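You operate a simulated robot arm through the tools that you are given. There is no shell and no other tool. Be economical: measure what you need, move in short steps, check, and stop when the job is done.

You run a simulated robot arm. Do the job below in one go: nothing can be reset, and whatever is moved stays where it is left.

## Task
Switch off, bin the old fuse, fit the one that the card names and switch on again.
Fine: the lamp is lit at the end.

It is judged by the outcome, as a careful person would: the job done as asked, and still so three seconds after it is handed in. It fails if anything else is knocked over, pushed out of place, dropped, spilled or broken.

## Robot
A 7-joint arm with a two-finger parallel gripper, fixed in place. Base frame: the origin is at the foot of the arm, x ahead of it, y to its left, z up; the work surface is at about z = 1.7. Units: cm, degrees, N and s.
With the tool pointing down near the work surface it reaches from about 22 to 60 cm from the base axis. Its first joint turns from -66.0 to 66.0 degrees. Payload 2.5 kg.
The TCP is the grasp point between the finger pads, 2.3 cm short of the fingertips. In the tool frame z runs along the fingers and y along their closing line. Largest opening 9.4 cm; finger width 3.8, thickness 1; the body of the gripper, 5.4 by 9.6 cm, starts 3.9 cm behind the TCP.
Orientation is that of the tool frame in the base frame, as [roll, pitch, yaw] about the fixed x, y, z axes, in that order (R = Rz(yaw) Ry(pitch) Rx(roll)). With the fingers straight down and closing along the base's y, the tool's x points along the base's -x, its y along +y and its z along -z.

## Interface
- The arm moves only by the tool apply_moves. Its argument "moves" is a list of rows, each an object of numbers (a shift or turn left out is 0, a gripper value left out holds the last): "tx", "ty", "tz": the shift along the tool's x, y, z in units of 100 mm (1.0 is 100 mm); "rx", "ry", "rz": the turn, a rotation vector about the tool's x, y, z in units of 90 degrees (1.0 is 90 degrees). In form: [{"tx": .., "ty": .., "tz": .., "rx": .., "ry": .., "rz": ..}, ...]. A call has 1 to 8 rows; each row is the pose to reach, as a shift and turn from the pose commanded when the call began, along the tool's axes at that moment. "hand" is the closure, from 0 (fully open) to 1 (shut), set as the call begins (left out, the last holds). A call with a number of a shift or a turn outside -1 to 1 is refused whole. Each row takes 0.2 s and may step no farther than 5 cm and 8.6 degrees from the row before; otherwise, or with a gripper value out of range, the whole call is refused. A pose out of reach is approached as far as the arm can. The call stops where the force on the tool passes 90 N (or 10 N more than at its start, if that is more) or the arm is blocked; 0.2 s more then pass. Each finger travels about 10.8 cm/s and halts on what it meets, pressing with about 41 N; the grip force reading is that of the motor and also rises with nothing between the fingers. The clock runs only during rows and for 0.2 s after the last one: add rows that repeat a pose to give the fingers time. It gives the time, the measured TCP pose, the force on the tool (base axes), the opening and the grip force at its end, in the units of the frame above (readings bear some noise).
- Cameras (640 x 400 px; columns grow to the right, rows downward): "scene" is fixed at [12.99, -42.29, 53.29]; the picture's right is [0.68, -0.73, 0.00], its down [-0.49, -0.45, -0.75] and it looks along [0.55, 0.51, -0.67] (base axes); focal length 336 px, centre (320, 200). "wrist" rides on the gripper at [-3.9, 0, -4.4] in the tool frame; the picture's right is [0.00, -1.00, 0.00], its down [0.97, 0.00, -0.24] and it looks along [0.24, 0.00, 0.97] (tool axes); focal length 218 px, centre (320, 200). There is no depth. A picture from a camera that has moved, and an enlarged one, comes with that camera's place and axes in the base frame and with its lens.
- camera(camera): a new picture of that camera. It takes no simulated time.
- enlarge(camera, box): a new picture of the part [left, top, right, bottom] of that camera's present view, enlarged. It takes no simulated time.
- close_job(): hands the job in; it is judged then, once.

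Go step by step. Nothing tells you positions but the pictures and the camera data: compare them with the known pose of the tool, close in by small moves and look again before you grip or let go. The budget is 120 turns and 68 pictures, counting those below and the enlarged ones. Unless the task says otherwise, let go and move clear before handing in, and close with one line.

The tools are called after "Request:" by a JSON object that holds its "fn" and its "kwargs". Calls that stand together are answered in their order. apply_moves: Moves the arm, as the interface text tells. Its arguments: {"type":"object","properties":{"moves":{"type":"array","items":{"type":"object","properties":{"tx":{"type":"number"},"ty":{"type":"number"},"tz":{"type":"number"},"rx":{"type":"number"},"ry":{"type":"number"},"rz":{"type":"number"}}}},"hand":{"type":"number"}},"required":["moves"]} The other tools are called the same way: camera (camera) takes a picture; enlarge (camera, box) takes an enlarged picture of a part of a camera's view; close_job () hands the job in.

At the start:

```text
clock: 0.0
tool_pos: [31.14, -7.38, 30.9]
ee_rot: [-179.9, 0.1, -180.0]
wrist_force: [0.2, 0.0, 0.4]
grip_width: 9.42
finger_force: 0.1
```

scene: 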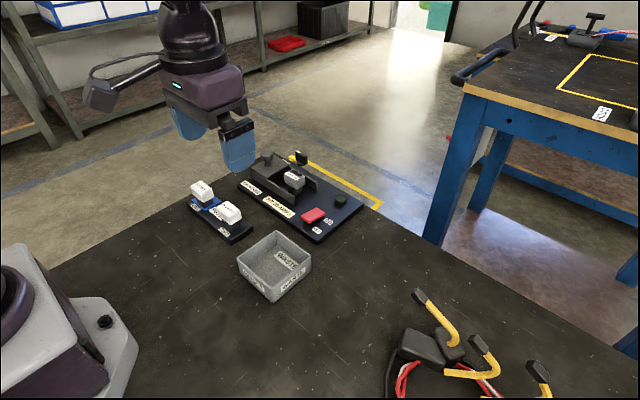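
wrist: 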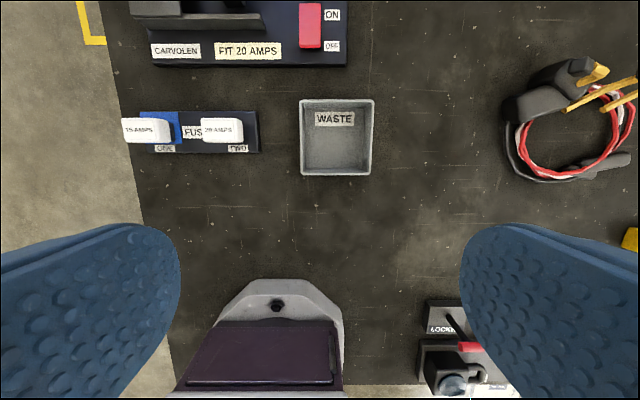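

I see a fuse panel with a card "FIT 20 AMPS", a fuse rack with two fuses, a waste bin and a red rocker switch. I'll take closer looks before moving.

Request:
{"fn": "enlarge", "kwargs": {"camera": "scene", "box": [180, 130, 390, 310]}}

Request:
{"fn": "enlarge", "kwargs": {"camera": "wrist", "box": [110, 0, 390, 180]}}

```text
2.22 times, centred on (285, 220) of scene
camera zoom: at [12.99, -42.29, 53.29], right [0.68, -0.73, 0.0], down [-0.49, -0.45, -0.75], along [0.55, 0.51, -0.67], focal length 747 px, centre (398, 156)
```

zoom: 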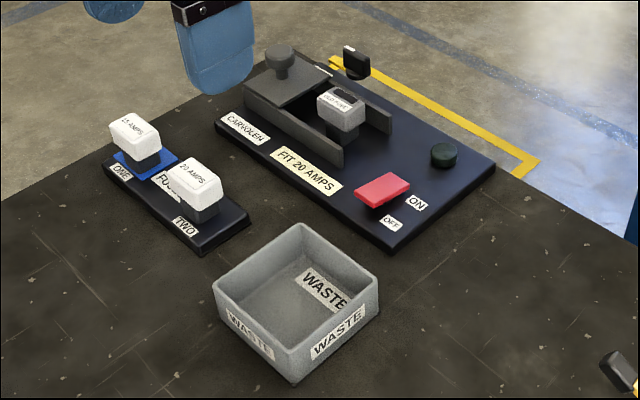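

```text
2.22 times, centred on (250, 90) of wrist
camera zoom: at [35.04, -7.3, 35.36], right [0.0, -1.0, 0.0], down [-0.97, 0.0, 0.24], along [-0.24, 0.0, -0.97], focal length 485 px, centre (476, 444)
```

zoom: 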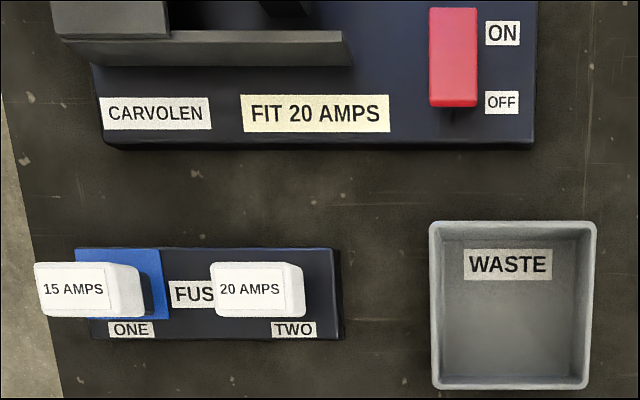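

The card says 20 AMPS, which is rack slot TWO. I'll move high over the panel to view it from above.

Request:
{"fn": "apply_moves", "kwargs": {"moves": [{"tx": -0.4, "ty": 0.2}, {"tx": -0.8, "ty": 0.4}, {"tx": -1.0, "ty": 0.7}]}}

Request:
{"fn": "apply_moves", "kwargs": {"moves": [{"tx": -0.3, "tz": 0.2}]}}

Request:
{"fn": "camera", "kwargs": {"camera": "wrist"}}

Request:
{"fn": "camera", "kwargs": {"camera": "scene"}}

```text
clock: 0.8
tool_pos: [41.15, -0.3, 31.34]
ee_rot: [-179.9, 0.0, 179.9]
wrist_force: [0.7, -0.6, 0.2]
grip_width: 9.4
finger_force: 0.1
```

```text
clock: 1.2
tool_pos: [44.02, -0.28, 28.98]
ee_rot: [-180.0, 0.0, 180.0]
wrist_force: [0.2, 1.1, 1.0]
grip_width: 9.4
finger_force: 0.1
```

```text
63 pictures are left
camera wrist: at [48.06, -0.35, 33.35], right [0.0, -1.0, 0.0], down [-0.97, 0.0, 0.24], along [-0.24, 0.0, -0.97], focal length 218 px, centre (320, 200)
```

wrist: 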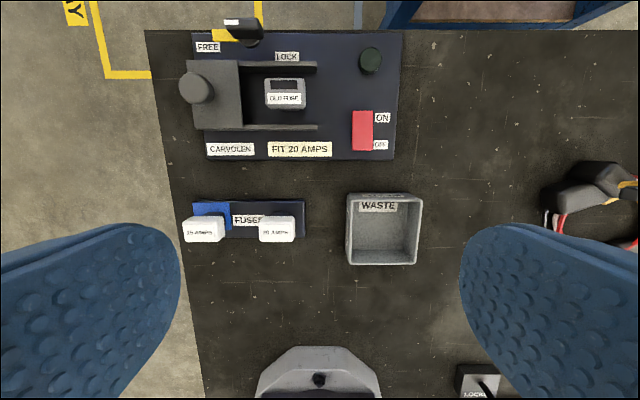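

```text
62 pictures are left
```

scene: 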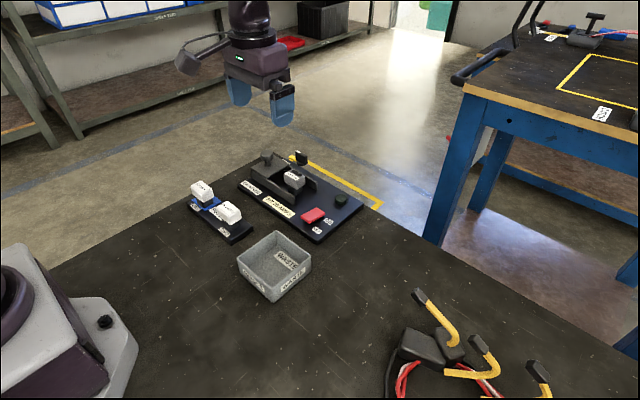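

Request:
{"fn": "enlarge", "kwargs": {"camera": "wrist", "box": [170, 0, 430, 165]}}

Request:
{"fn": "enlarge", "kwargs": {"camera": "scene", "box": [230, 140, 370, 245]}}

```text
2.42 times, centred on (300, 82) of wrist
camera zoom: at [48.06, -0.35, 33.35], right [0.0, -1.0, 0.0], down [-0.97, 0.0, 0.24], along [-0.24, 0.0, -0.97], focal length 529 px, centre (368, 485)
```

zoom: 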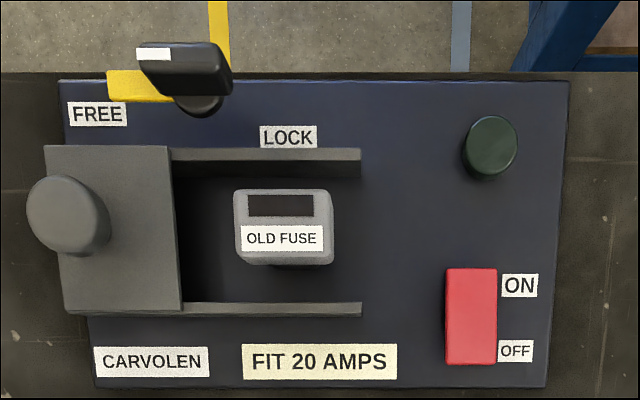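

```text
3.81 times, centred on (300, 192) of scene
camera zoom: at [12.99, -42.29, 53.29], right [0.68, -0.73, 0.0], down [-0.49, -0.45, -0.75], along [0.55, 0.51, -0.67], focal length 1281 px, centre (396, 229)
```

zoom: 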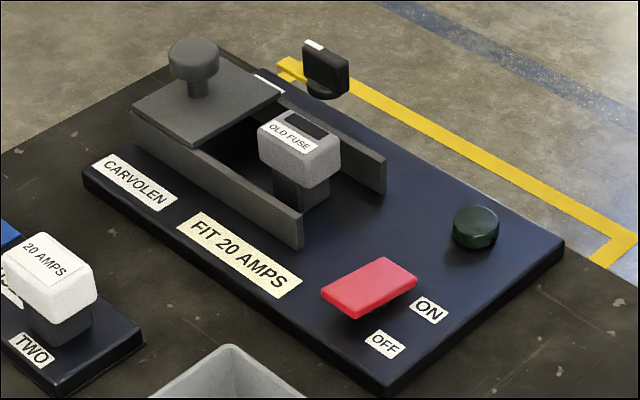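

The panel has a shutter pushed open, a FREE/LOCK knob at FREE, the old fuse at about (54.2, 3.8, top 5.5) and the rocker at about x 48–52, y −5.9. First I'll close the hand and come down over the rocker's OFF end.

Request:
{"fn": "apply_moves", "kwargs": {"hand": 1, "moves": [{"tx": -0.12, "ty": -0.18, "tz": 0.33}, {"tx": -0.24, "ty": -0.37, "tz": 0.66}, {"tx": -0.36, "ty": -0.56, "tz": 1.0}]}}

Request:
{"fn": "apply_moves", "kwargs": {"moves": [{"tz": 0.4}, {"tz": 0.8}, {"tz": 0.8}]}}

Request:
{"fn": "camera", "kwargs": {"camera": "wrist"}}

Request:
{"fn": "enlarge", "kwargs": {"camera": "scene", "box": [230, 140, 370, 245]}}

```text
clock: 2.0
tool_pos: [47.8, -5.76, 18.93]
ee_rot: [-180.0, -0.1, 180.0]
wrist_force: [0.7, -0.9, 1.4]
grip_width: 0.0
finger_force: 40.9
```

```text
clock: 2.8
tool_pos: [47.81, -5.65, 10.83]
ee_rot: [-179.9, 0.0, -180.0]
wrist_force: [0.7, 1.4, 0.8]
grip_width: 0.0
finger_force: 41.2
```

```text
59 pictures are left
camera wrist: at [51.66, -5.7, 15.24], right [0.0, -1.0, 0.0], down [-0.97, 0.0, 0.24], along [-0.24, 0.0, -0.97], focal length 218 px, centre (320, 200)
```

wrist: 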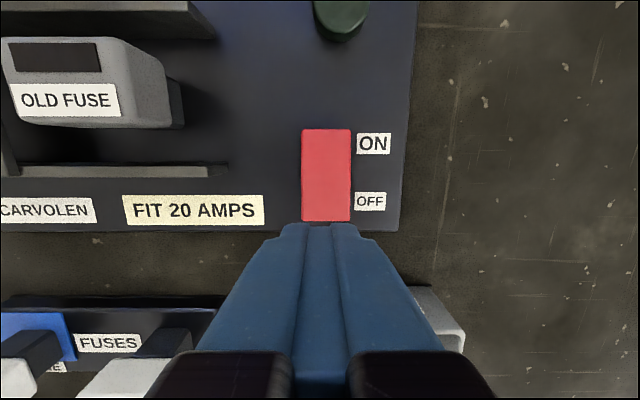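

```text
3.81 times, centred on (300, 192) of scene
camera zoom: at [12.99, -42.29, 53.29], right [0.68, -0.73, 0.0], down [-0.49, -0.45, -0.75], along [0.55, 0.51, -0.67], focal length 1281 px, centre (396, 229)
```

zoom: 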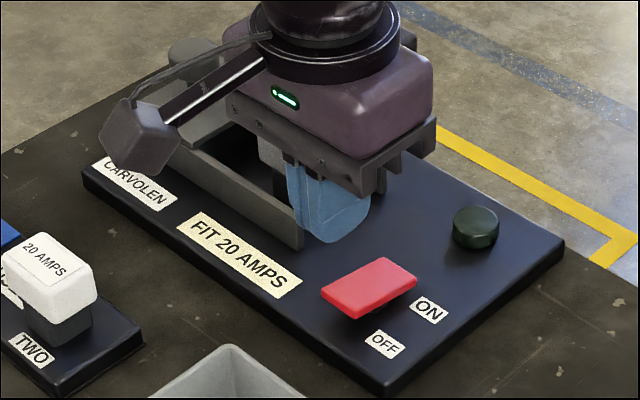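

The fingertips sit over the OFF end. Going down in small steps, watching the force.

Request:
{"fn": "apply_moves", "kwargs": {"moves": [{"tx": -0.02, "ty": -0.03, "tz": 0.2}, {"tx": -0.02, "ty": -0.03, "tz": 0.38}, {"tx": -0.02, "ty": -0.03, "tz": 0.42}, {"tx": -0.02, "ty": -0.03, "tz": 0.45}]}}

Request:
{"fn": "enlarge", "kwargs": {"camera": "scene", "box": [230, 140, 370, 245]}}

```text
clock: 3.8
tool_pos: [48.0, -6.28, 6.45]
ee_rot: [-179.8, 0.1, 180.0]
wrist_force: [0.2, 0.0, -0.1]
grip_width: 0.0
finger_force: 41.3
```

```text
3.81 times, centred on (300, 192) of scene
camera zoom: at [12.99, -42.29, 53.29], right [0.68, -0.73, 0.0], down [-0.49, -0.45, -0.75], along [0.55, 0.51, -0.67], focal length 1281 px, centre (396, 229)
```

zoom: 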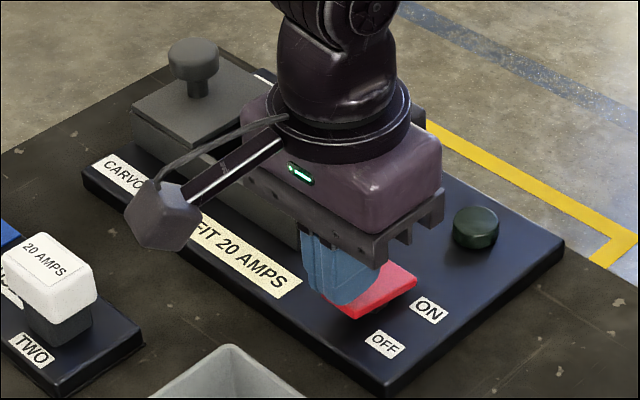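

Request:
{"fn": "apply_moves", "kwargs": {"moves": [{"tz": 0.03}, {"tz": 0.06}, {"tz": 0.08}]}}

Request:
{"fn": "enlarge", "kwargs": {"camera": "scene", "box": [230, 140, 370, 245]}}

```text
clock: 4.6
tool_pos: [47.94, -6.25, 5.6]
ee_rot: [180.0, 0.0, 180.0]
wrist_force: [-0.3, 1.3, 0.8]
grip_width: 0.02
finger_force: 41.4
```

```text
3.81 times, centred on (300, 192) of scene
camera zoom: at [12.99, -42.29, 53.29], right [0.68, -0.73, 0.0], down [-0.49, -0.45, -0.75], along [0.55, 0.51, -0.67], focal length 1281 px, centre (396, 229)
```

zoom: 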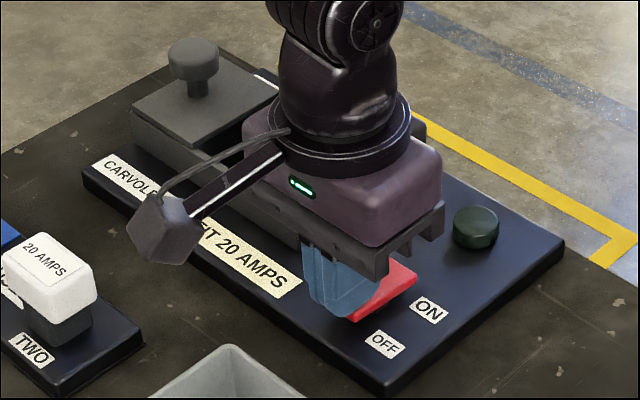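

Request:
{"fn": "enlarge", "kwargs": {"camera": "wrist", "box": [230, 80, 430, 205]}}

```text
3.20 times, centred on (330, 142) of wrist
camera zoom: at [51.83, -6.29, 10.07], right [0.0, -1.0, 0.0], down [-0.97, 0.0, 0.24], along [-0.24, 0.0, -0.97], focal length 698 px, centre (288, 384)
```

zoom: 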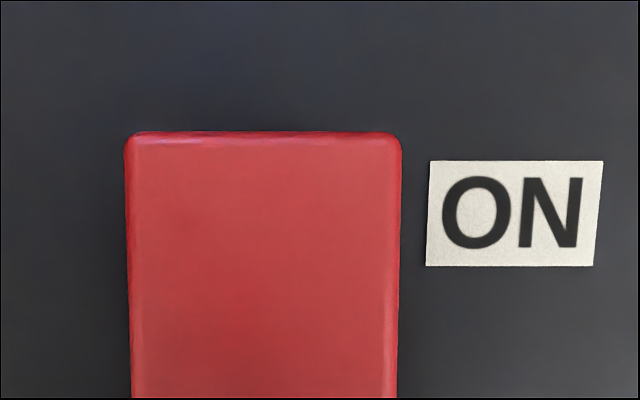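

Request:
{"fn": "apply_moves", "kwargs": {"moves": [{"tz": 0.02}, {"tz": 0.04}]}}

Request:
{"fn": "apply_moves", "kwargs": {"moves": [{"tz": 0.02}, {"tz": 0.04}]}}

Request:
{"fn": "enlarge", "kwargs": {"camera": "scene", "box": [280, 170, 360, 230]}}

```text
clock: 5.2
tool_pos: [48.01, -6.24, 5.44]
ee_rot: [-179.9, 0.1, 179.9]
wrist_force: [-13.1, 1.1, 26.0]
grip_width: 0.0
finger_force: 40.7
```

```text
clock: 5.8
tool_pos: [48.02, -6.28, 5.55]
ee_rot: [-179.8, 0.1, -180.0]
wrist_force: [-40.1, 4.7, 73.9]
grip_width: 0.01
finger_force: 41.0
```

```text
6.67 times, centred on (320, 200) of scene
camera zoom: at [12.95, -42.28, 53.31], right [0.68, -0.73, 0.0], down [-0.49, -0.45, -0.75], along [0.55, 0.51, -0.67], focal length 2242 px, centre (320, 200)
```

zoom: 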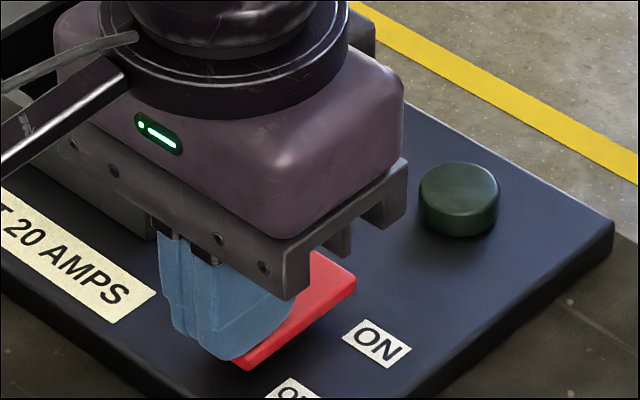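

The force is reading 74 N with a backward lean, so the face may have already tipped. Lifting off to compare.

Request:
{"fn": "apply_moves", "kwargs": {"moves": [{"tz": -0.1}, {"tz": -0.4}, {"tz": -0.8}]}}

Request:
{"fn": "enlarge", "kwargs": {"camera": "scene", "box": [230, 140, 370, 245]}}

Request:
{"fn": "enlarge", "kwargs": {"camera": "wrist", "box": [220, 80, 440, 250]}}

```text
clock: 6.6
tool_pos: [47.96, -6.13, 12.84]
ee_rot: [180.0, 0.0, 180.0]
wrist_force: [-1.0, 0.3, -0.1]
grip_width: 0.01
finger_force: 41.2
```

```text
3.81 times, centred on (300, 192) of scene
camera zoom: at [12.99, -42.29, 53.29], right [0.68, -0.73, 0.0], down [-0.49, -0.45, -0.75], along [0.55, 0.51, -0.67], focal length 1281 px, centre (396, 229)
```

zoom: 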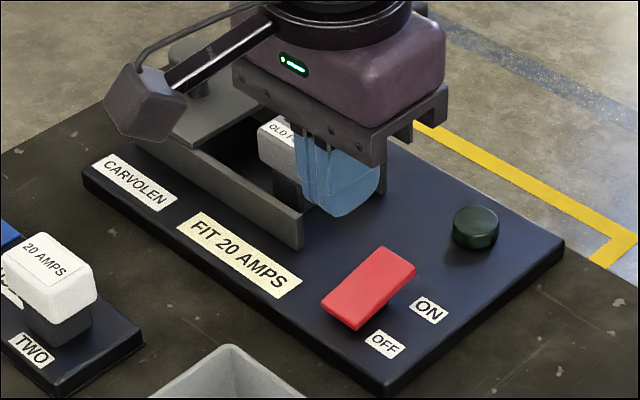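

```text
2.35 times, centred on (330, 165) of wrist
camera zoom: at [51.89, -6.19, 17.18], right [0.0, -1.0, 0.0], down [-0.97, 0.0, 0.24], along [-0.24, 0.0, -0.97], focal length 514 px, centre (296, 282)
```

zoom: 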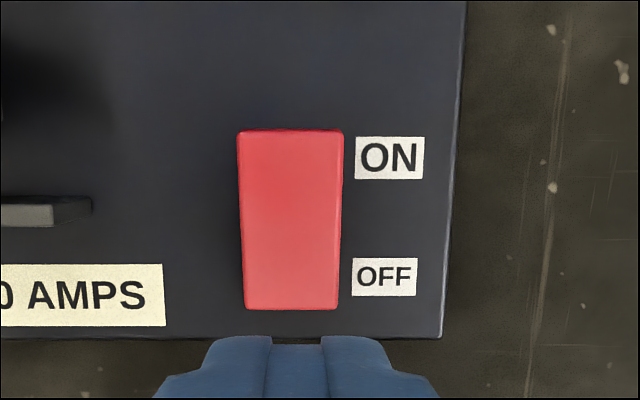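

The rocker has tipped to OFF. Next I'll open the hand partway and hover over the old fuse.

Request:
{"fn": "apply_moves", "kwargs": {"hand": 0.3, "moves": [{"tx": -0.21, "ty": 0.33}, {"tx": -0.42, "ty": 0.66}, {"tx": -0.625, "ty": 0.99}, {"tx": -0.625, "ty": 0.99, "tz": 0.1}]}}

Request:
{"fn": "camera", "kwargs": {"camera": "wrist"}}

Request:
{"fn": "enlarge", "kwargs": {"camera": "scene", "box": [230, 120, 370, 225]}}

```text
clock: 7.6
tool_pos: [54.25, 3.89, 11.88]
ee_rot: [-180.0, 0.0, -180.0]
wrist_force: [0.2, -1.0, 0.1]
grip_width: 6.6
finger_force: 0.1
```

```text
51 pictures are left
camera wrist: at [58.19, 3.9, 16.29], right [0.0, -1.0, 0.0], down [-0.97, 0.0, 0.24], along [-0.24, 0.0, -0.97], focal length 218 px, centre (320, 200)
```

wrist: 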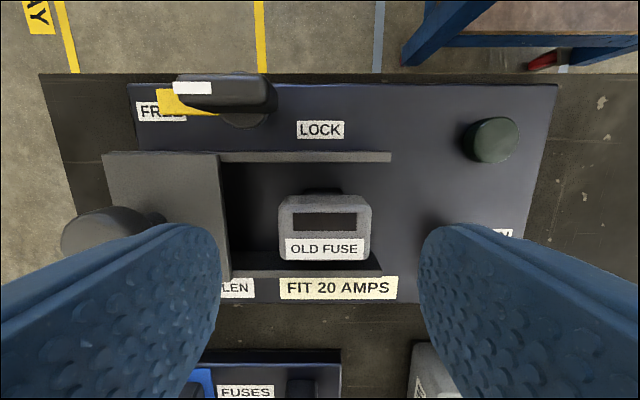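

```text
3.81 times, centred on (300, 172) of scene
camera zoom: at [12.99, -42.29, 53.29], right [0.68, -0.73, 0.0], down [-0.49, -0.45, -0.75], along [0.55, 0.51, -0.67], focal length 1281 px, centre (396, 305)
```

zoom: 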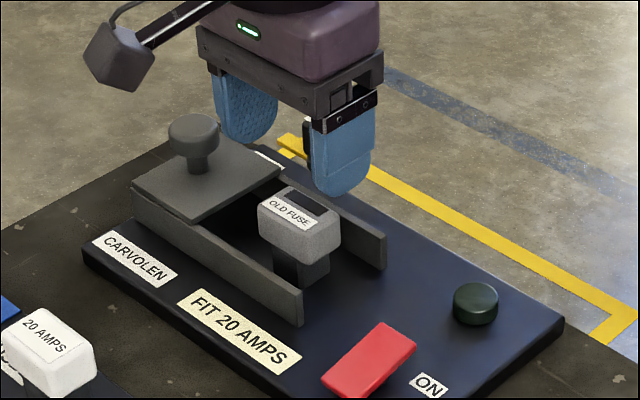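

Well centred with clear room both sides. Descending to grip the head.

Request:
{"fn": "apply_moves", "kwargs": {"moves": [{"tx": 0.03, "ty": -0.015, "tz": 0.2}, {"tx": 0.03, "ty": -0.015, "tz": 0.45}, {"tx": 0.03, "ty": -0.015, "tz": 0.64}, {"tx": 0.03, "ty": -0.015, "tz": 0.64}]}}

Request:
{"fn": "enlarge", "kwargs": {"camera": "scene", "box": [230, 120, 370, 225]}}

Request:
{"fn": "camera", "kwargs": {"camera": "wrist"}}

```text
clock: 8.6
tool_pos: [53.86, 3.53, 5.63]
ee_rot: [-179.9, -0.1, 180.0]
wrist_force: [0.4, 0.3, 0.3]
grip_width: 6.54
finger_force: 0.1
```

```text
3.81 times, centred on (300, 172) of scene
camera zoom: at [12.99, -42.29, 53.29], right [0.68, -0.73, 0.0], down [-0.49, -0.45, -0.75], along [0.55, 0.51, -0.67], focal length 1281 px, centre (396, 305)
```

zoom: 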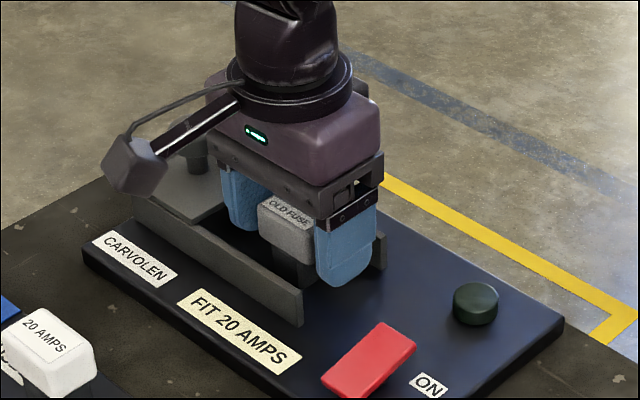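

```text
48 pictures are left
camera wrist: at [57.86, 3.61, 10.0], right [0.0, -1.0, 0.0], down [-0.97, 0.0, 0.24], along [-0.24, 0.0, -0.97], focal length 218 px, centre (320, 200)
```

wrist: 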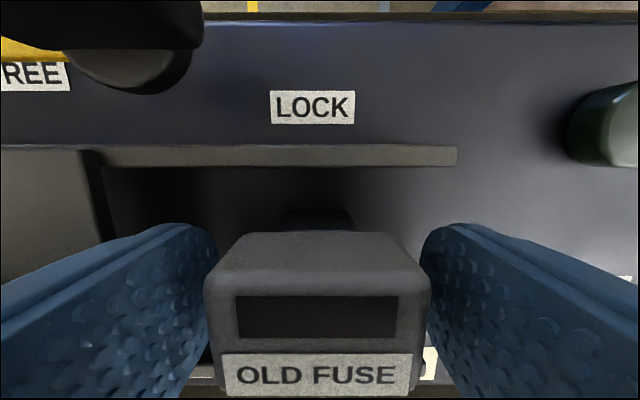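

The fuse is centred between the pads. Closing, then lifting in small steps.

Request:
{"fn": "apply_moves", "kwargs": {"hand": 1, "moves": [{"tz": 0}, {"tz": 0}, {"tz": 0}]}}

Request:
{"fn": "apply_moves", "kwargs": {"moves": [{"tz": -0.05}, {"tz": -0.1}, {"tz": -0.2}, {"tz": -0.3}]}}

Request:
{"fn": "enlarge", "kwargs": {"camera": "scene", "box": [230, 120, 370, 225]}}

```text
clock: 9.4
tool_pos: [53.87, 3.71, 5.61]
ee_rot: [-179.9, 0.0, 180.0]
wrist_force: [-0.8, -0.3, 0.8]
grip_width: 4.5
finger_force: 40.8
```

```text
clock: 10.4
tool_pos: [53.71, 3.63, 8.44]
ee_rot: [-179.9, 0.0, 180.0]
wrist_force: [-0.3, 0.5, -0.9]
grip_width: 4.49
finger_force: 40.7
```

```text
3.81 times, centred on (300, 172) of scene
camera zoom: at [12.99, -42.29, 53.29], right [0.68, -0.73, 0.0], down [-0.49, -0.45, -0.75], along [0.55, 0.51, -0.67], focal length 1281 px, centre (396, 305)
```

zoom: 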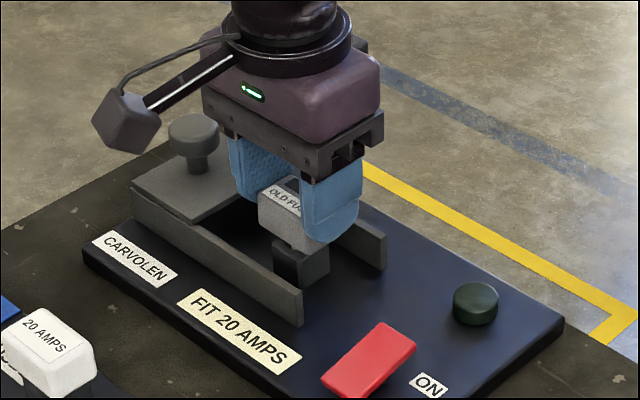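

The old fuse is out and held. Lifting clear, then travelling to above the waste bin.

Request:
{"fn": "apply_moves", "kwargs": {"moves": [{"tz": -0.4}, {"tz": -0.75}, {"tx": 0.3, "ty": -0.25, "tz": -0.75}, {"tx": 0.6, "ty": -0.5, "tz": -0.75}, {"tx": 0.9, "ty": -0.75, "tz": -0.75}]}}

Request:
{"fn": "apply_moves", "kwargs": {"moves": [{"tx": 0.3, "ty": -0.25}, {"tx": 0.6, "ty": -0.4}, {"tx": 0.8, "ty": -0.54}, {"tx": 0.8, "ty": -0.54}]}}

Request:
{"fn": "camera", "kwargs": {"camera": "wrist"}}

Request:
{"fn": "camera", "kwargs": {"camera": "scene"}}

```text
clock: 11.6
tool_pos: [44.71, -3.99, 16.15]
ee_rot: [-179.9, 0.1, -180.0]
wrist_force: [-0.3, -0.7, -0.7]
grip_width: 4.52
finger_force: 40.3
```

```text
clock: 12.6
tool_pos: [36.83, -9.35, 15.89]
ee_rot: [-179.9, 0.1, 180.0]
wrist_force: [-0.3, 0.3, -0.3]
grip_width: 4.46
finger_force: 41.3
```

```text
46 pictures are left
camera wrist: at [40.78, -9.46, 20.27], right [0.0, -1.0, 0.0], down [-0.97, 0.0, 0.24], along [-0.24, 0.0, -0.97], focal length 218 px, centre (320, 200)
```

wrist: 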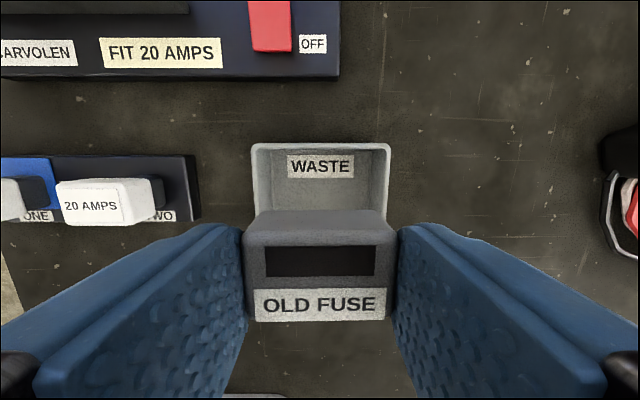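

```text
45 pictures are left
```

scene: 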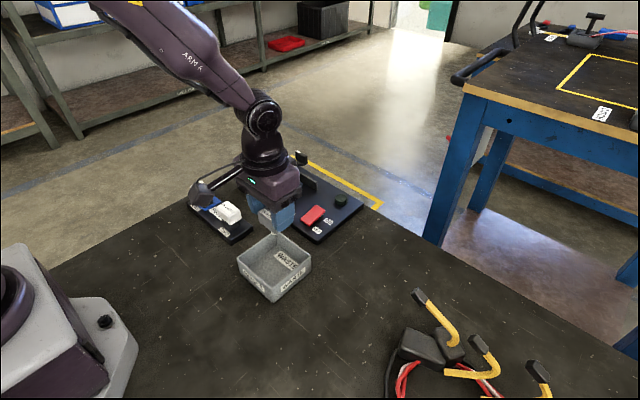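

The bin is centred near (36.1, −9.5), with its rim at about z 4–5. Lowering the fuse into it.

Request:
{"fn": "apply_moves", "kwargs": {"moves": [{"tx": 0.06, "tz": 0.4}, {"tx": 0.06, "tz": 0.75}, {"tx": 0.06, "tz": 0.85}, {"tx": 0.06, "tz": 0.9}]}}

Request:
{"fn": "enlarge", "kwargs": {"camera": "scene", "box": [200, 180, 360, 310]}}

Request:
{"fn": "camera", "kwargs": {"camera": "wrist"}}

```text
clock: 13.6
tool_pos: [36.4, -9.35, 6.94]
ee_rot: [-179.9, 0.1, 180.0]
wrist_force: [0.5, -0.1, -0.3]
grip_width: 4.49
finger_force: 41.2
```

```text
3.08 times, centred on (280, 245) of scene
camera zoom: at [12.99, -42.29, 53.29], right [0.68, -0.73, 0.0], down [-0.49, -0.45, -0.75], along [0.55, 0.51, -0.67], focal length 1035 px, centre (443, 62)
```

zoom: 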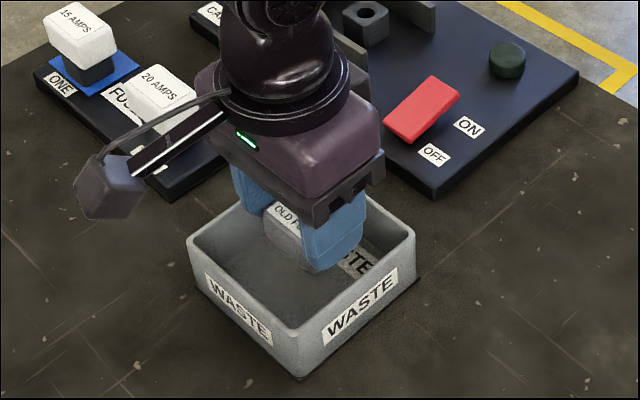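

```text
43 pictures are left
camera wrist: at [40.26, -9.39, 11.36], right [0.0, -1.0, 0.0], down [-0.97, 0.0, 0.24], along [-0.24, 0.0, -0.97], focal length 218 px, centre (320, 200)
```

wrist: 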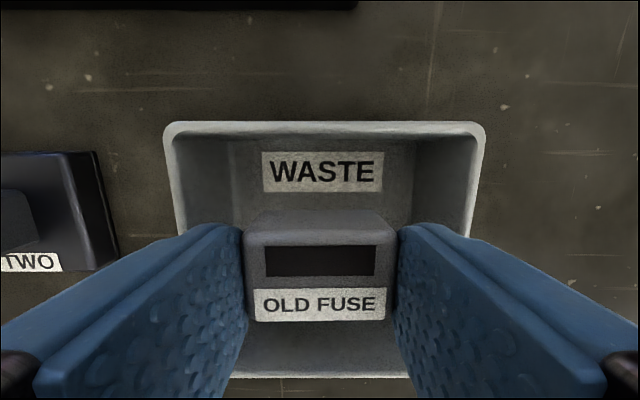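

Inside the bin and clear of the walls. Lowering slowly until the fuse touches the floor.

Request:
{"fn": "apply_moves", "kwargs": {"moves": [{"tx": 0.03, "tz": 0.06}, {"tx": 0.03, "tz": 0.1}, {"tx": 0.03, "tz": 0.13}]}}

Request:
{"fn": "apply_moves", "kwargs": {"moves": [{"tz": 0.02}, {"tz": 0.04}]}}

```text
clock: 14.4
tool_pos: [36.2, -9.25, 5.97]
ee_rot: [-180.0, 0.2, 180.0]
wrist_force: [-1.9, 5.2, 32.3]
grip_width: 4.48
finger_force: 41.4
```

```text
clock: 15.0
tool_pos: [36.21, -9.43, 5.61]
ee_rot: [-179.8, 0.4, 179.8]
wrist_force: [-8.3, 4.4, 61.0]
grip_width: 4.54
finger_force: 41.6
```

Touching the floor. Easing off and releasing with a small opening.

Request:
{"fn": "apply_moves", "kwargs": {"moves": [{"tz": -0.06}, {"tz": -0.06}]}}

Request:
{"fn": "apply_moves", "kwargs": {"hand": 0.36, "moves": [{"tz": 0}, {"tz": 0}]}}

Request:
{"fn": "apply_moves", "kwargs": {"moves": [{"tz": -0.2}, {"tz": -0.5}, {"tz": -0.9}]}}

Request:
{"fn": "camera", "kwargs": {"camera": "wrist"}}

```text
clock: 15.6
tool_pos: [35.9, -9.38, 5.63]
ee_rot: [179.9, -0.1, 180.0]
wrist_force: [0.4, -0.5, -1.0]
grip_width: 4.52
finger_force: 41.3
```

```text
clock: 16.2
tool_pos: [36.04, -9.43, 5.93]
ee_rot: [-179.9, -0.1, 180.0]
wrist_force: [-0.7, 0.6, -0.6]
grip_width: 6.01
finger_force: 0.0
```

```text
clock: 17.0
tool_pos: [36.07, -9.5, 14.96]
ee_rot: [179.9, 0.0, 180.0]
wrist_force: [0.2, -0.5, -0.8]
grip_width: 6.01
finger_force: 0.1
```

```text
42 pictures are left
camera wrist: at [39.9, -9.42, 19.24], right [0.0, -1.0, 0.0], down [-0.97, 0.0, 0.24], along [-0.24, 0.0, -0.97], focal length 218 px, centre (320, 200)
```

wrist: 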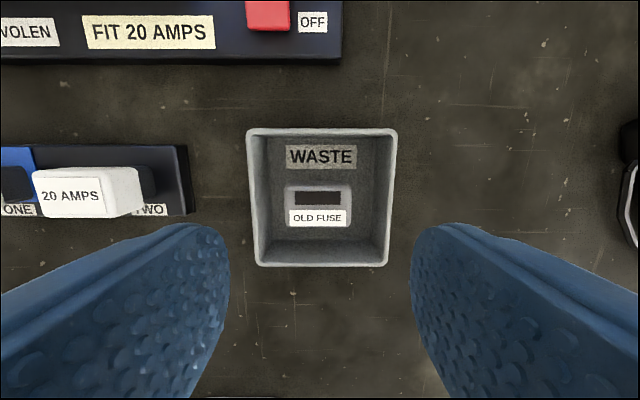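

The old fuse lies in the bin. Next I'll go above the 20 A fuse, at about (37.3, 5.5, top 6.5).

Request:
{"fn": "apply_moves", "kwargs": {"hand": 0.31, "moves": [{"ty": 0.45}, {"ty": 0.9}, {"ty": 0.95}]}}

Request:
{"fn": "apply_moves", "kwargs": {"moves": [{"tx": -0.1, "ty": 0.45}, {"tx": -0.12, "ty": 0.54, "tz": 0.1}, {"tx": -0.12, "ty": 0.54, "tz": 0.1}]}}

Request:
{"fn": "camera", "kwargs": {"camera": "wrist"}}

Request:
{"fn": "enlarge", "kwargs": {"camera": "scene", "box": [160, 130, 320, 250]}}

```text
clock: 17.8
tool_pos: [36.03, 0.45, 14.73]
ee_rot: [-180.0, 0.0, -180.0]
wrist_force: [-0.2, 0.1, -0.1]
grip_width: 6.5
finger_force: 0.1
```

```text
clock: 18.6
tool_pos: [37.3, 5.62, 13.88]
ee_rot: [-180.0, 0.1, -180.0]
wrist_force: [0.2, -0.6, 0.6]
grip_width: 6.48
finger_force: 0.1
```

```text
41 pictures are left
camera wrist: at [41.19, 5.64, 18.26], right [0.0, -1.0, 0.0], down [-0.97, 0.0, 0.24], along [-0.24, 0.0, -0.97], focal length 218 px, centre (320, 200)
```

wrist: 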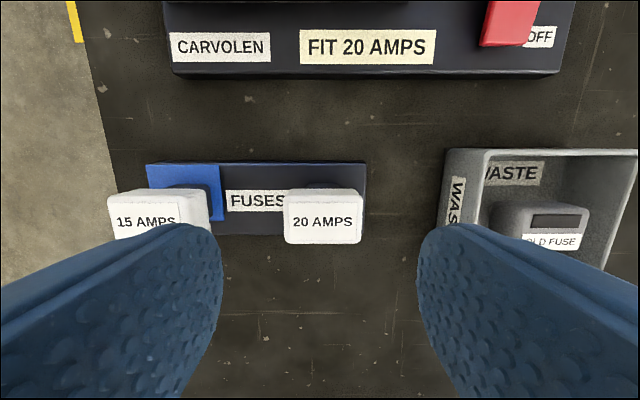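

```text
3.33 times, centred on (240, 190) of scene
camera zoom: at [12.99, -42.29, 53.29], right [0.68, -0.73, 0.0], down [-0.49, -0.45, -0.75], along [0.55, 0.51, -0.67], focal length 1121 px, centre (587, 233)
```

zoom: 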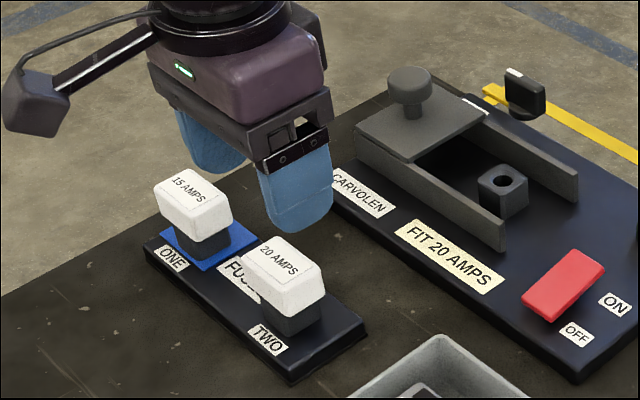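

The 20 A head is centred at about (37.0, 5.4). Descending around it.

Request:
{"fn": "apply_moves", "kwargs": {"moves": [{"tx": 0.03, "ty": -0.02, "tz": 0.4}, {"tx": 0.03, "ty": -0.02, "tz": 0.6}, {"tx": 0.03, "ty": -0.02, "tz": 0.8}, {"tx": 0.03, "ty": -0.02, "tz": 0.8}]}}

Request:
{"fn": "camera", "kwargs": {"camera": "wrist"}}

Request:
{"fn": "enlarge", "kwargs": {"camera": "scene", "box": [160, 130, 320, 250]}}

```text
clock: 19.6
tool_pos: [36.96, 5.56, 5.94]
ee_rot: [-180.0, 0.0, -180.0]
wrist_force: [-0.8, 0.4, -0.8]
grip_width: 6.5
finger_force: 0.0
```

```text
39 pictures are left
camera wrist: at [40.89, 5.52, 10.36], right [0.0, -1.0, 0.0], down [-0.97, 0.0, 0.24], along [-0.24, 0.0, -0.97], focal length 218 px, centre (320, 200)
```

wrist: 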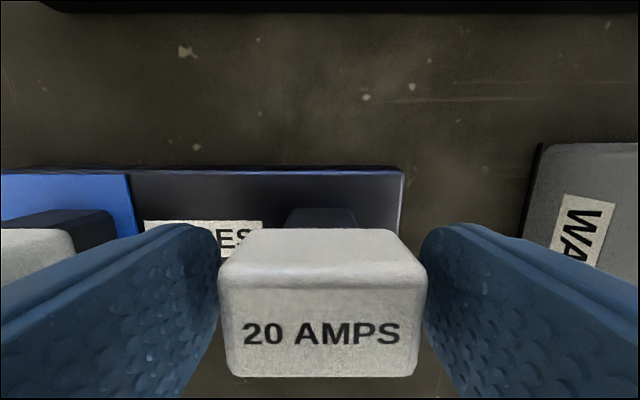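

```text
3.33 times, centred on (240, 190) of scene
camera zoom: at [12.99, -42.29, 53.29], right [0.68, -0.73, 0.0], down [-0.49, -0.45, -0.75], along [0.55, 0.51, -0.67], focal length 1121 px, centre (587, 233)
```

zoom: 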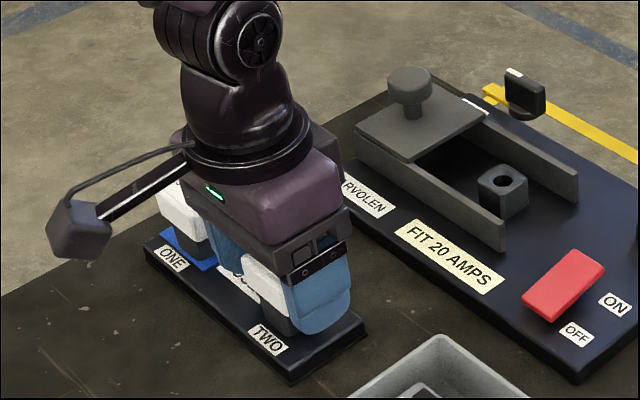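

Lowering 0.3 cm to match the old fuse's grip height, then closing.

Request:
{"fn": "apply_moves", "kwargs": {"moves": [{"ty": -0.01, "tz": 0.03}, {"ty": -0.01, "tz": 0.03}]}}

Request:
{"fn": "camera", "kwargs": {"camera": "wrist"}}

```text
clock: 20.2
tool_pos: [36.95, 5.45, 5.7]
ee_rot: [-179.9, 0.0, 179.9]
wrist_force: [-0.3, 0.3, 0.3]
grip_width: 6.47
finger_force: 0.0
```

```text
37 pictures are left
camera wrist: at [40.88, 5.32, 10.04], right [0.0, -1.0, 0.0], down [-0.97, 0.0, 0.24], along [-0.24, 0.0, -0.97], focal length 218 px, centre (320, 200)
```

wrist: 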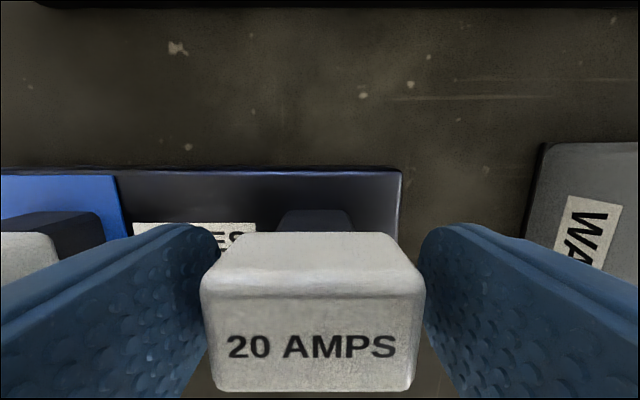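

Same relative position as the old fuse had, so it should go in at TCP about (53.87, 3.7). The old fuse slid a little in the grip when pulled, so I'll grip this one 0.5 cm deeper.

Request:
{"fn": "apply_moves", "kwargs": {"moves": [{"tz": 0.03}, {"tz": 0.05}, {"tz": 0.05}]}}

Request:
{"fn": "apply_moves", "kwargs": {"hand": 1, "moves": [{"tz": 0}, {"tz": 0}, {"tz": 0}]}}

Request:
{"fn": "apply_moves", "kwargs": {"moves": [{"tz": -0.03}, {"tz": -0.06}, {"tz": -0.09}, {"tz": -0.12}, {"tz": -0.15}, {"tz": -0.2}, {"tz": -0.25}, {"tz": -0.3}]}}

Request:
{"fn": "camera", "kwargs": {"camera": "wrist"}}

Request:
{"fn": "enlarge", "kwargs": {"camera": "scene", "box": [160, 130, 320, 250]}}

```text
clock: 21.0
tool_pos: [36.84, 5.33, 5.06]
ee_rot: [-179.9, 0.0, 180.0]
wrist_force: [-0.4, 0.0, -0.5]
grip_width: 6.48
finger_force: 0.0
```

```text
clock: 21.8
tool_pos: [36.92, 5.33, 5.2]
ee_rot: [180.0, 0.0, -180.0]
wrist_force: [-0.1, 6.8, 0.4]
grip_width: 4.55
finger_force: 40.7
```

```text
clock: 23.6
tool_pos: [36.81, 5.16, 7.97]
ee_rot: [-179.9, 0.0, -180.0]
wrist_force: [1.2, -0.3, 0.0]
grip_width: 4.54
finger_force: 40.8
```

```text
36 pictures are left
camera wrist: at [40.72, 5.18, 12.41], right [0.0, -1.0, 0.0], down [-0.97, 0.0, 0.24], along [-0.24, 0.0, -0.97], focal length 218 px, centre (320, 200)
```

wrist: 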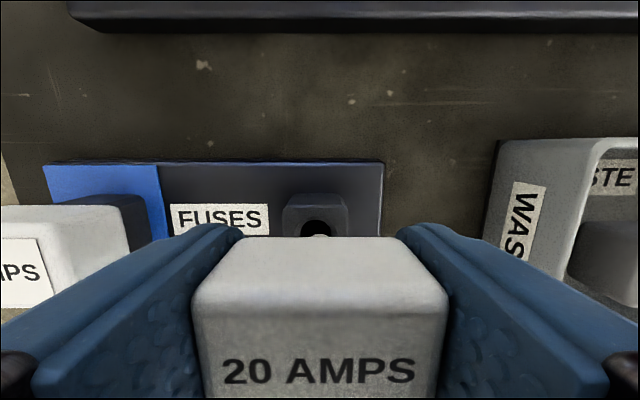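

```text
3.33 times, centred on (240, 190) of scene
camera zoom: at [12.99, -42.29, 53.29], right [0.68, -0.73, 0.0], down [-0.49, -0.45, -0.75], along [0.55, 0.51, -0.67], focal length 1121 px, centre (587, 233)
```

zoom: 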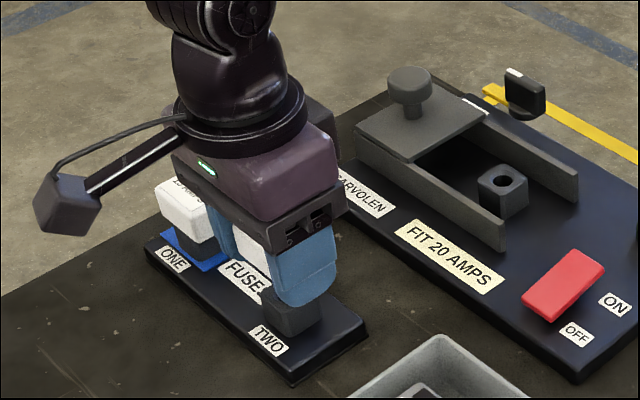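

The fuse came out cleanly with no slip; the panel socket hole measures about (53.85, 3.67). Lifting and moving above it.

Request:
{"fn": "apply_moves", "kwargs": {"moves": [{"tz": -0.25}, {"tz": -0.5}, {"tx": -0.35, "tz": -0.5}, {"tx": -0.7, "ty": -0.05, "tz": -0.5}, {"tx": -1.0, "ty": -0.1, "tz": -0.5}]}}

Request:
{"fn": "apply_moves", "kwargs": {"moves": [{"tx": -0.35, "ty": -0.05}, {"tx": -0.7, "ty": -0.05}, {"tx": -0.7, "ty": -0.05, "tz": 0.2}, {"tx": -0.7, "ty": -0.05, "tz": 0.2}]}}

Request:
{"fn": "apply_moves", "kwargs": {"moves": [{"tz": 0}]}}

Request:
{"fn": "camera", "kwargs": {"camera": "wrist"}}

Request:
{"fn": "enlarge", "kwargs": {"camera": "scene", "box": [230, 120, 370, 225]}}

```text
clock: 24.8
tool_pos: [47.13, 4.18, 13.08]
ee_rot: [-179.9, 0.1, -179.9]
wrist_force: [0.2, -0.2, -0.9]
grip_width: 4.54
finger_force: 41.3
```

```text
clock: 25.8
tool_pos: [53.97, 3.89, 11.0]
ee_rot: [-179.8, 0.0, 180.0]
wrist_force: [1.2, -1.0, -0.6]
grip_width: 4.53
finger_force: 41.7
```

```text
clock: 26.2
tool_pos: [54.08, 3.75, 10.98]
ee_rot: [-179.9, 0.0, -179.9]
wrist_force: [-0.4, -0.5, -0.4]
grip_width: 4.5
finger_force: 41.3
```

```text
34 pictures are left
camera wrist: at [57.92, 3.82, 15.41], right [0.0, -1.0, 0.0], down [-0.97, 0.0, 0.24], along [-0.24, 0.0, -0.97], focal length 218 px, centre (320, 200)
```

wrist: 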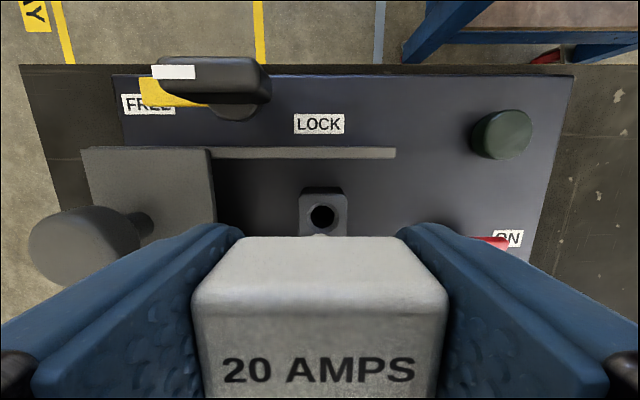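

```text
3.81 times, centred on (300, 172) of scene
camera zoom: at [12.99, -42.29, 53.29], right [0.68, -0.73, 0.0], down [-0.49, -0.45, -0.75], along [0.55, 0.51, -0.67], focal length 1281 px, centre (396, 305)
```

zoom: 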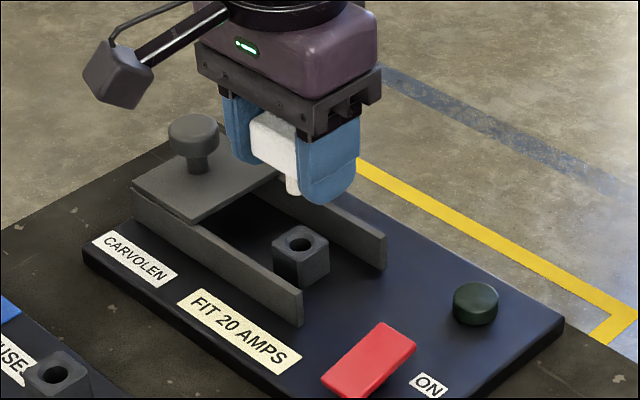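

The hole lies about 0.15 cm nearer than the pin and 0.1 cm to the right. I'll correct for both and lower to just above the socket.

Request:
{"fn": "apply_moves", "kwargs": {"moves": [{"tx": 0.012, "ty": -0.008, "tz": 0.15}, {"tx": 0.012, "ty": -0.008, "tz": 0.3}, {"tx": 0.012, "ty": -0.008, "tz": 0.36}, {"tx": 0.012, "ty": -0.008, "tz": 0.36}]}}

Request:
{"fn": "enlarge", "kwargs": {"camera": "scene", "box": [260, 140, 340, 200]}}

Request:
{"fn": "camera", "kwargs": {"camera": "wrist"}}

```text
clock: 27.2
tool_pos: [53.82, 3.75, 7.35]
ee_rot: [-179.9, 0.0, -180.0]
wrist_force: [0.0, -1.0, -0.3]
grip_width: 4.53
finger_force: 40.6
```

```text
6.67 times, centred on (300, 170) of scene
camera zoom: at [12.99, -42.29, 53.29], right [0.68, -0.73, 0.0], down [-0.49, -0.45, -0.75], along [0.55, 0.51, -0.67], focal length 2242 px, centre (453, 400)
```

zoom: 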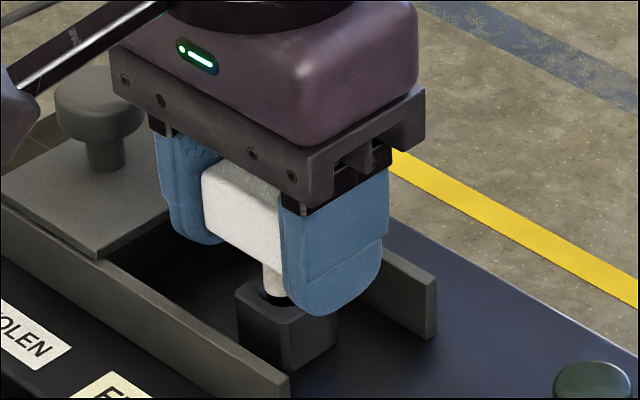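

```text
31 pictures are left
camera wrist: at [57.66, 3.71, 11.78], right [0.0, -1.0, 0.0], down [-0.97, 0.0, 0.24], along [-0.24, 0.0, -0.97], focal length 218 px, centre (320, 200)
```

wrist: 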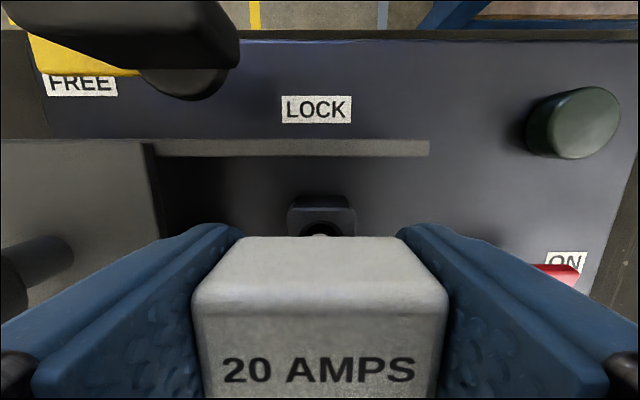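

Aligned over the hole. Lowering gently with force checks.

Request:
{"fn": "apply_moves", "kwargs": {"moves": [{"tz": 0.03}, {"tz": 0.06}, {"tz": 0.09}]}}

Request:
{"fn": "apply_moves", "kwargs": {"moves": [{"tz": 0.03}, {"tz": 0.06}]}}

```text
clock: 28.0
tool_pos: [53.88, 3.69, 6.57]
ee_rot: [-179.8, 0.0, 180.0]
wrist_force: [1.0, -0.3, -0.5]
grip_width: 4.51
finger_force: 41.2
```

```text
clock: 28.6
tool_pos: [53.67, 3.82, 6.02]
ee_rot: [-179.9, 0.0, -180.0]
wrist_force: [1.4, 0.1, -0.5]
grip_width: 4.53
finger_force: 40.7
```

Request:
{"fn": "apply_moves", "kwargs": {"moves": [{"tz": 0.03}, {"tz": 0.06}]}}

Request:
{"fn": "enlarge", "kwargs": {"camera": "scene", "box": [260, 140, 340, 200]}}

```text
clock: 29.2
tool_pos: [53.82, 3.64, 5.27]
ee_rot: [-179.9, -0.1, 180.0]
wrist_force: [0.6, -0.5, -0.6]
grip_width: 4.53
finger_force: 41.3
```

```text
6.67 times, centred on (300, 170) of scene
camera zoom: at [12.99, -42.29, 53.29], right [0.68, -0.73, 0.0], down [-0.49, -0.45, -0.75], along [0.55, 0.51, -0.67], focal length 2242 px, centre (453, 400)
```

zoom: 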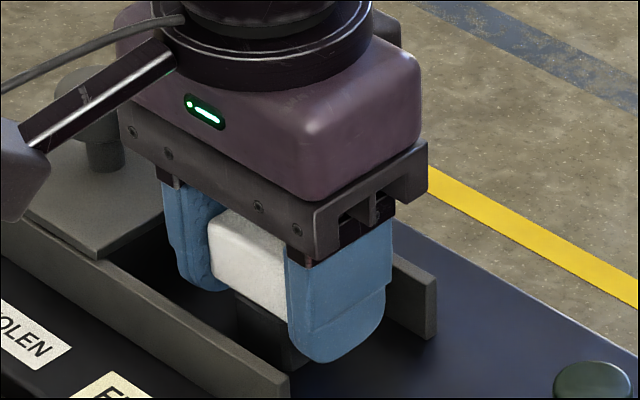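

Request:
{"fn": "apply_moves", "kwargs": {"moves": [{"tz": 0.01}, {"tz": 0.02}]}}

Request:
{"fn": "apply_moves", "kwargs": {"moves": [{"tz": 0.01}, {"tz": 0.02}]}}

```text
clock: 29.8
tool_pos: [53.84, 3.74, 5.08]
ee_rot: [-179.8, -0.1, -179.9]
wrist_force: [-0.1, 0.1, -0.3]
grip_width: 4.52
finger_force: 41.0
```

```text
clock: 30.4
tool_pos: [53.8, 3.8, 5.1]
ee_rot: [180.0, 0.1, -179.9]
wrist_force: [-6.4, -0.2, 17.6]
grip_width: 4.51
finger_force: 41.2
```

Seated, with contact force felt at TCP z about 5.1. Releasing partway and rising.

Request:
{"fn": "apply_moves", "kwargs": {"hand": 0.31, "moves": [{"tz": 0}, {"tz": 0}, {"tz": 0}]}}

Request:
{"fn": "apply_moves", "kwargs": {"moves": [{"tz": -0.2}, {"tz": -0.5}, {"tz": -0.9}]}}

Request:
{"fn": "camera", "kwargs": {"camera": "wrist"}}

Request:
{"fn": "enlarge", "kwargs": {"camera": "scene", "box": [230, 120, 370, 225]}}

```text
clock: 31.2
tool_pos: [53.75, 3.56, 4.98]
ee_rot: [-179.9, 0.0, -180.0]
wrist_force: [-0.3, 0.4, -0.9]
grip_width: 6.5
finger_force: 0.1
```

```text
clock: 32.0
tool_pos: [53.72, 3.87, 14.12]
ee_rot: [-179.8, 0.0, -179.9]
wrist_force: [0.2, -0.7, 0.3]
grip_width: 6.48
finger_force: 0.0
```

```text
29 pictures are left
camera wrist: at [57.64, 3.79, 18.4], right [0.0, -1.0, 0.0], down [-0.97, 0.0, 0.24], along [-0.24, 0.0, -0.97], focal length 218 px, centre (320, 200)
```

wrist: 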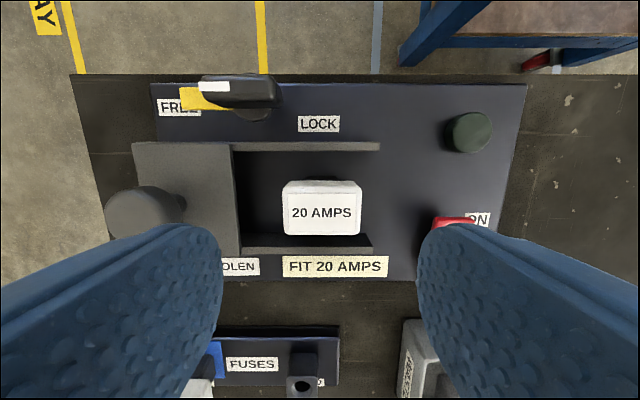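

```text
3.81 times, centred on (300, 172) of scene
camera zoom: at [12.99, -42.29, 53.29], right [0.68, -0.73, 0.0], down [-0.49, -0.45, -0.75], along [0.55, 0.51, -0.67], focal length 1281 px, centre (396, 305)
```

zoom: 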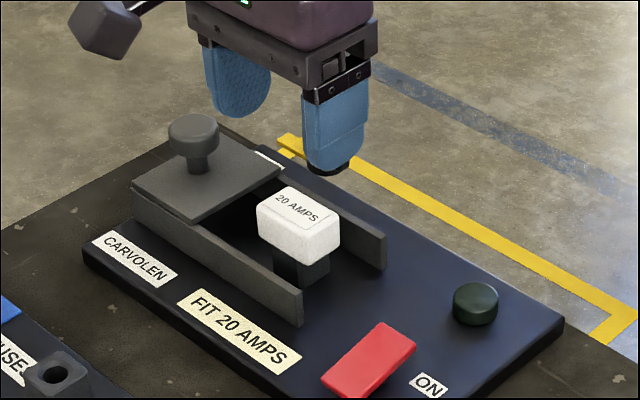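

The 20 A fuse is seated squarely at the right height. Next I'll close the hand and go over the rocker's ON end.

Request:
{"fn": "apply_moves", "kwargs": {"hand": 1, "moves": [{"ty": -0.4}, {"tx": 0.145, "ty": -0.8}, {"tx": 0.145, "ty": -0.99}, {"tx": 0.145, "ty": -0.99, "tz": 0.4}, {"tx": 0.145, "ty": -0.99, "tz": 0.6}]}}

Request:
{"fn": "enlarge", "kwargs": {"camera": "scene", "box": [250, 140, 390, 245]}}

Request:
{"fn": "camera", "kwargs": {"camera": "wrist"}}

```text
clock: 33.2
tool_pos: [52.62, -6.38, 7.93]
ee_rot: [-179.9, 0.1, -180.0]
wrist_force: [0.0, 0.3, 0.3]
grip_width: 0.0
finger_force: 41.0
```

```text
3.81 times, centred on (320, 192) of scene
camera zoom: at [12.99, -42.29, 53.29], right [0.68, -0.73, 0.0], down [-0.49, -0.45, -0.75], along [0.55, 0.51, -0.67], focal length 1281 px, centre (320, 229)
```

zoom: 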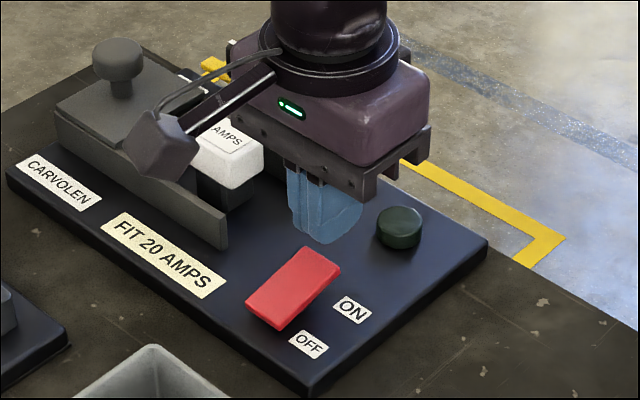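

```text
26 pictures are left
camera wrist: at [56.43, -6.38, 12.36], right [0.0, -1.0, 0.0], down [-0.97, 0.0, 0.24], along [-0.24, 0.0, -0.97], focal length 218 px, centre (320, 200)
```

wrist: 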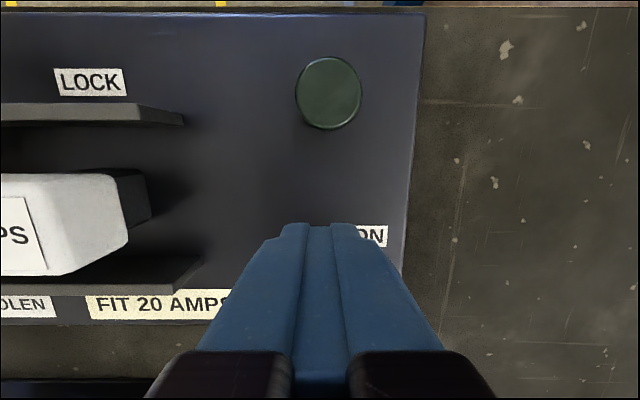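

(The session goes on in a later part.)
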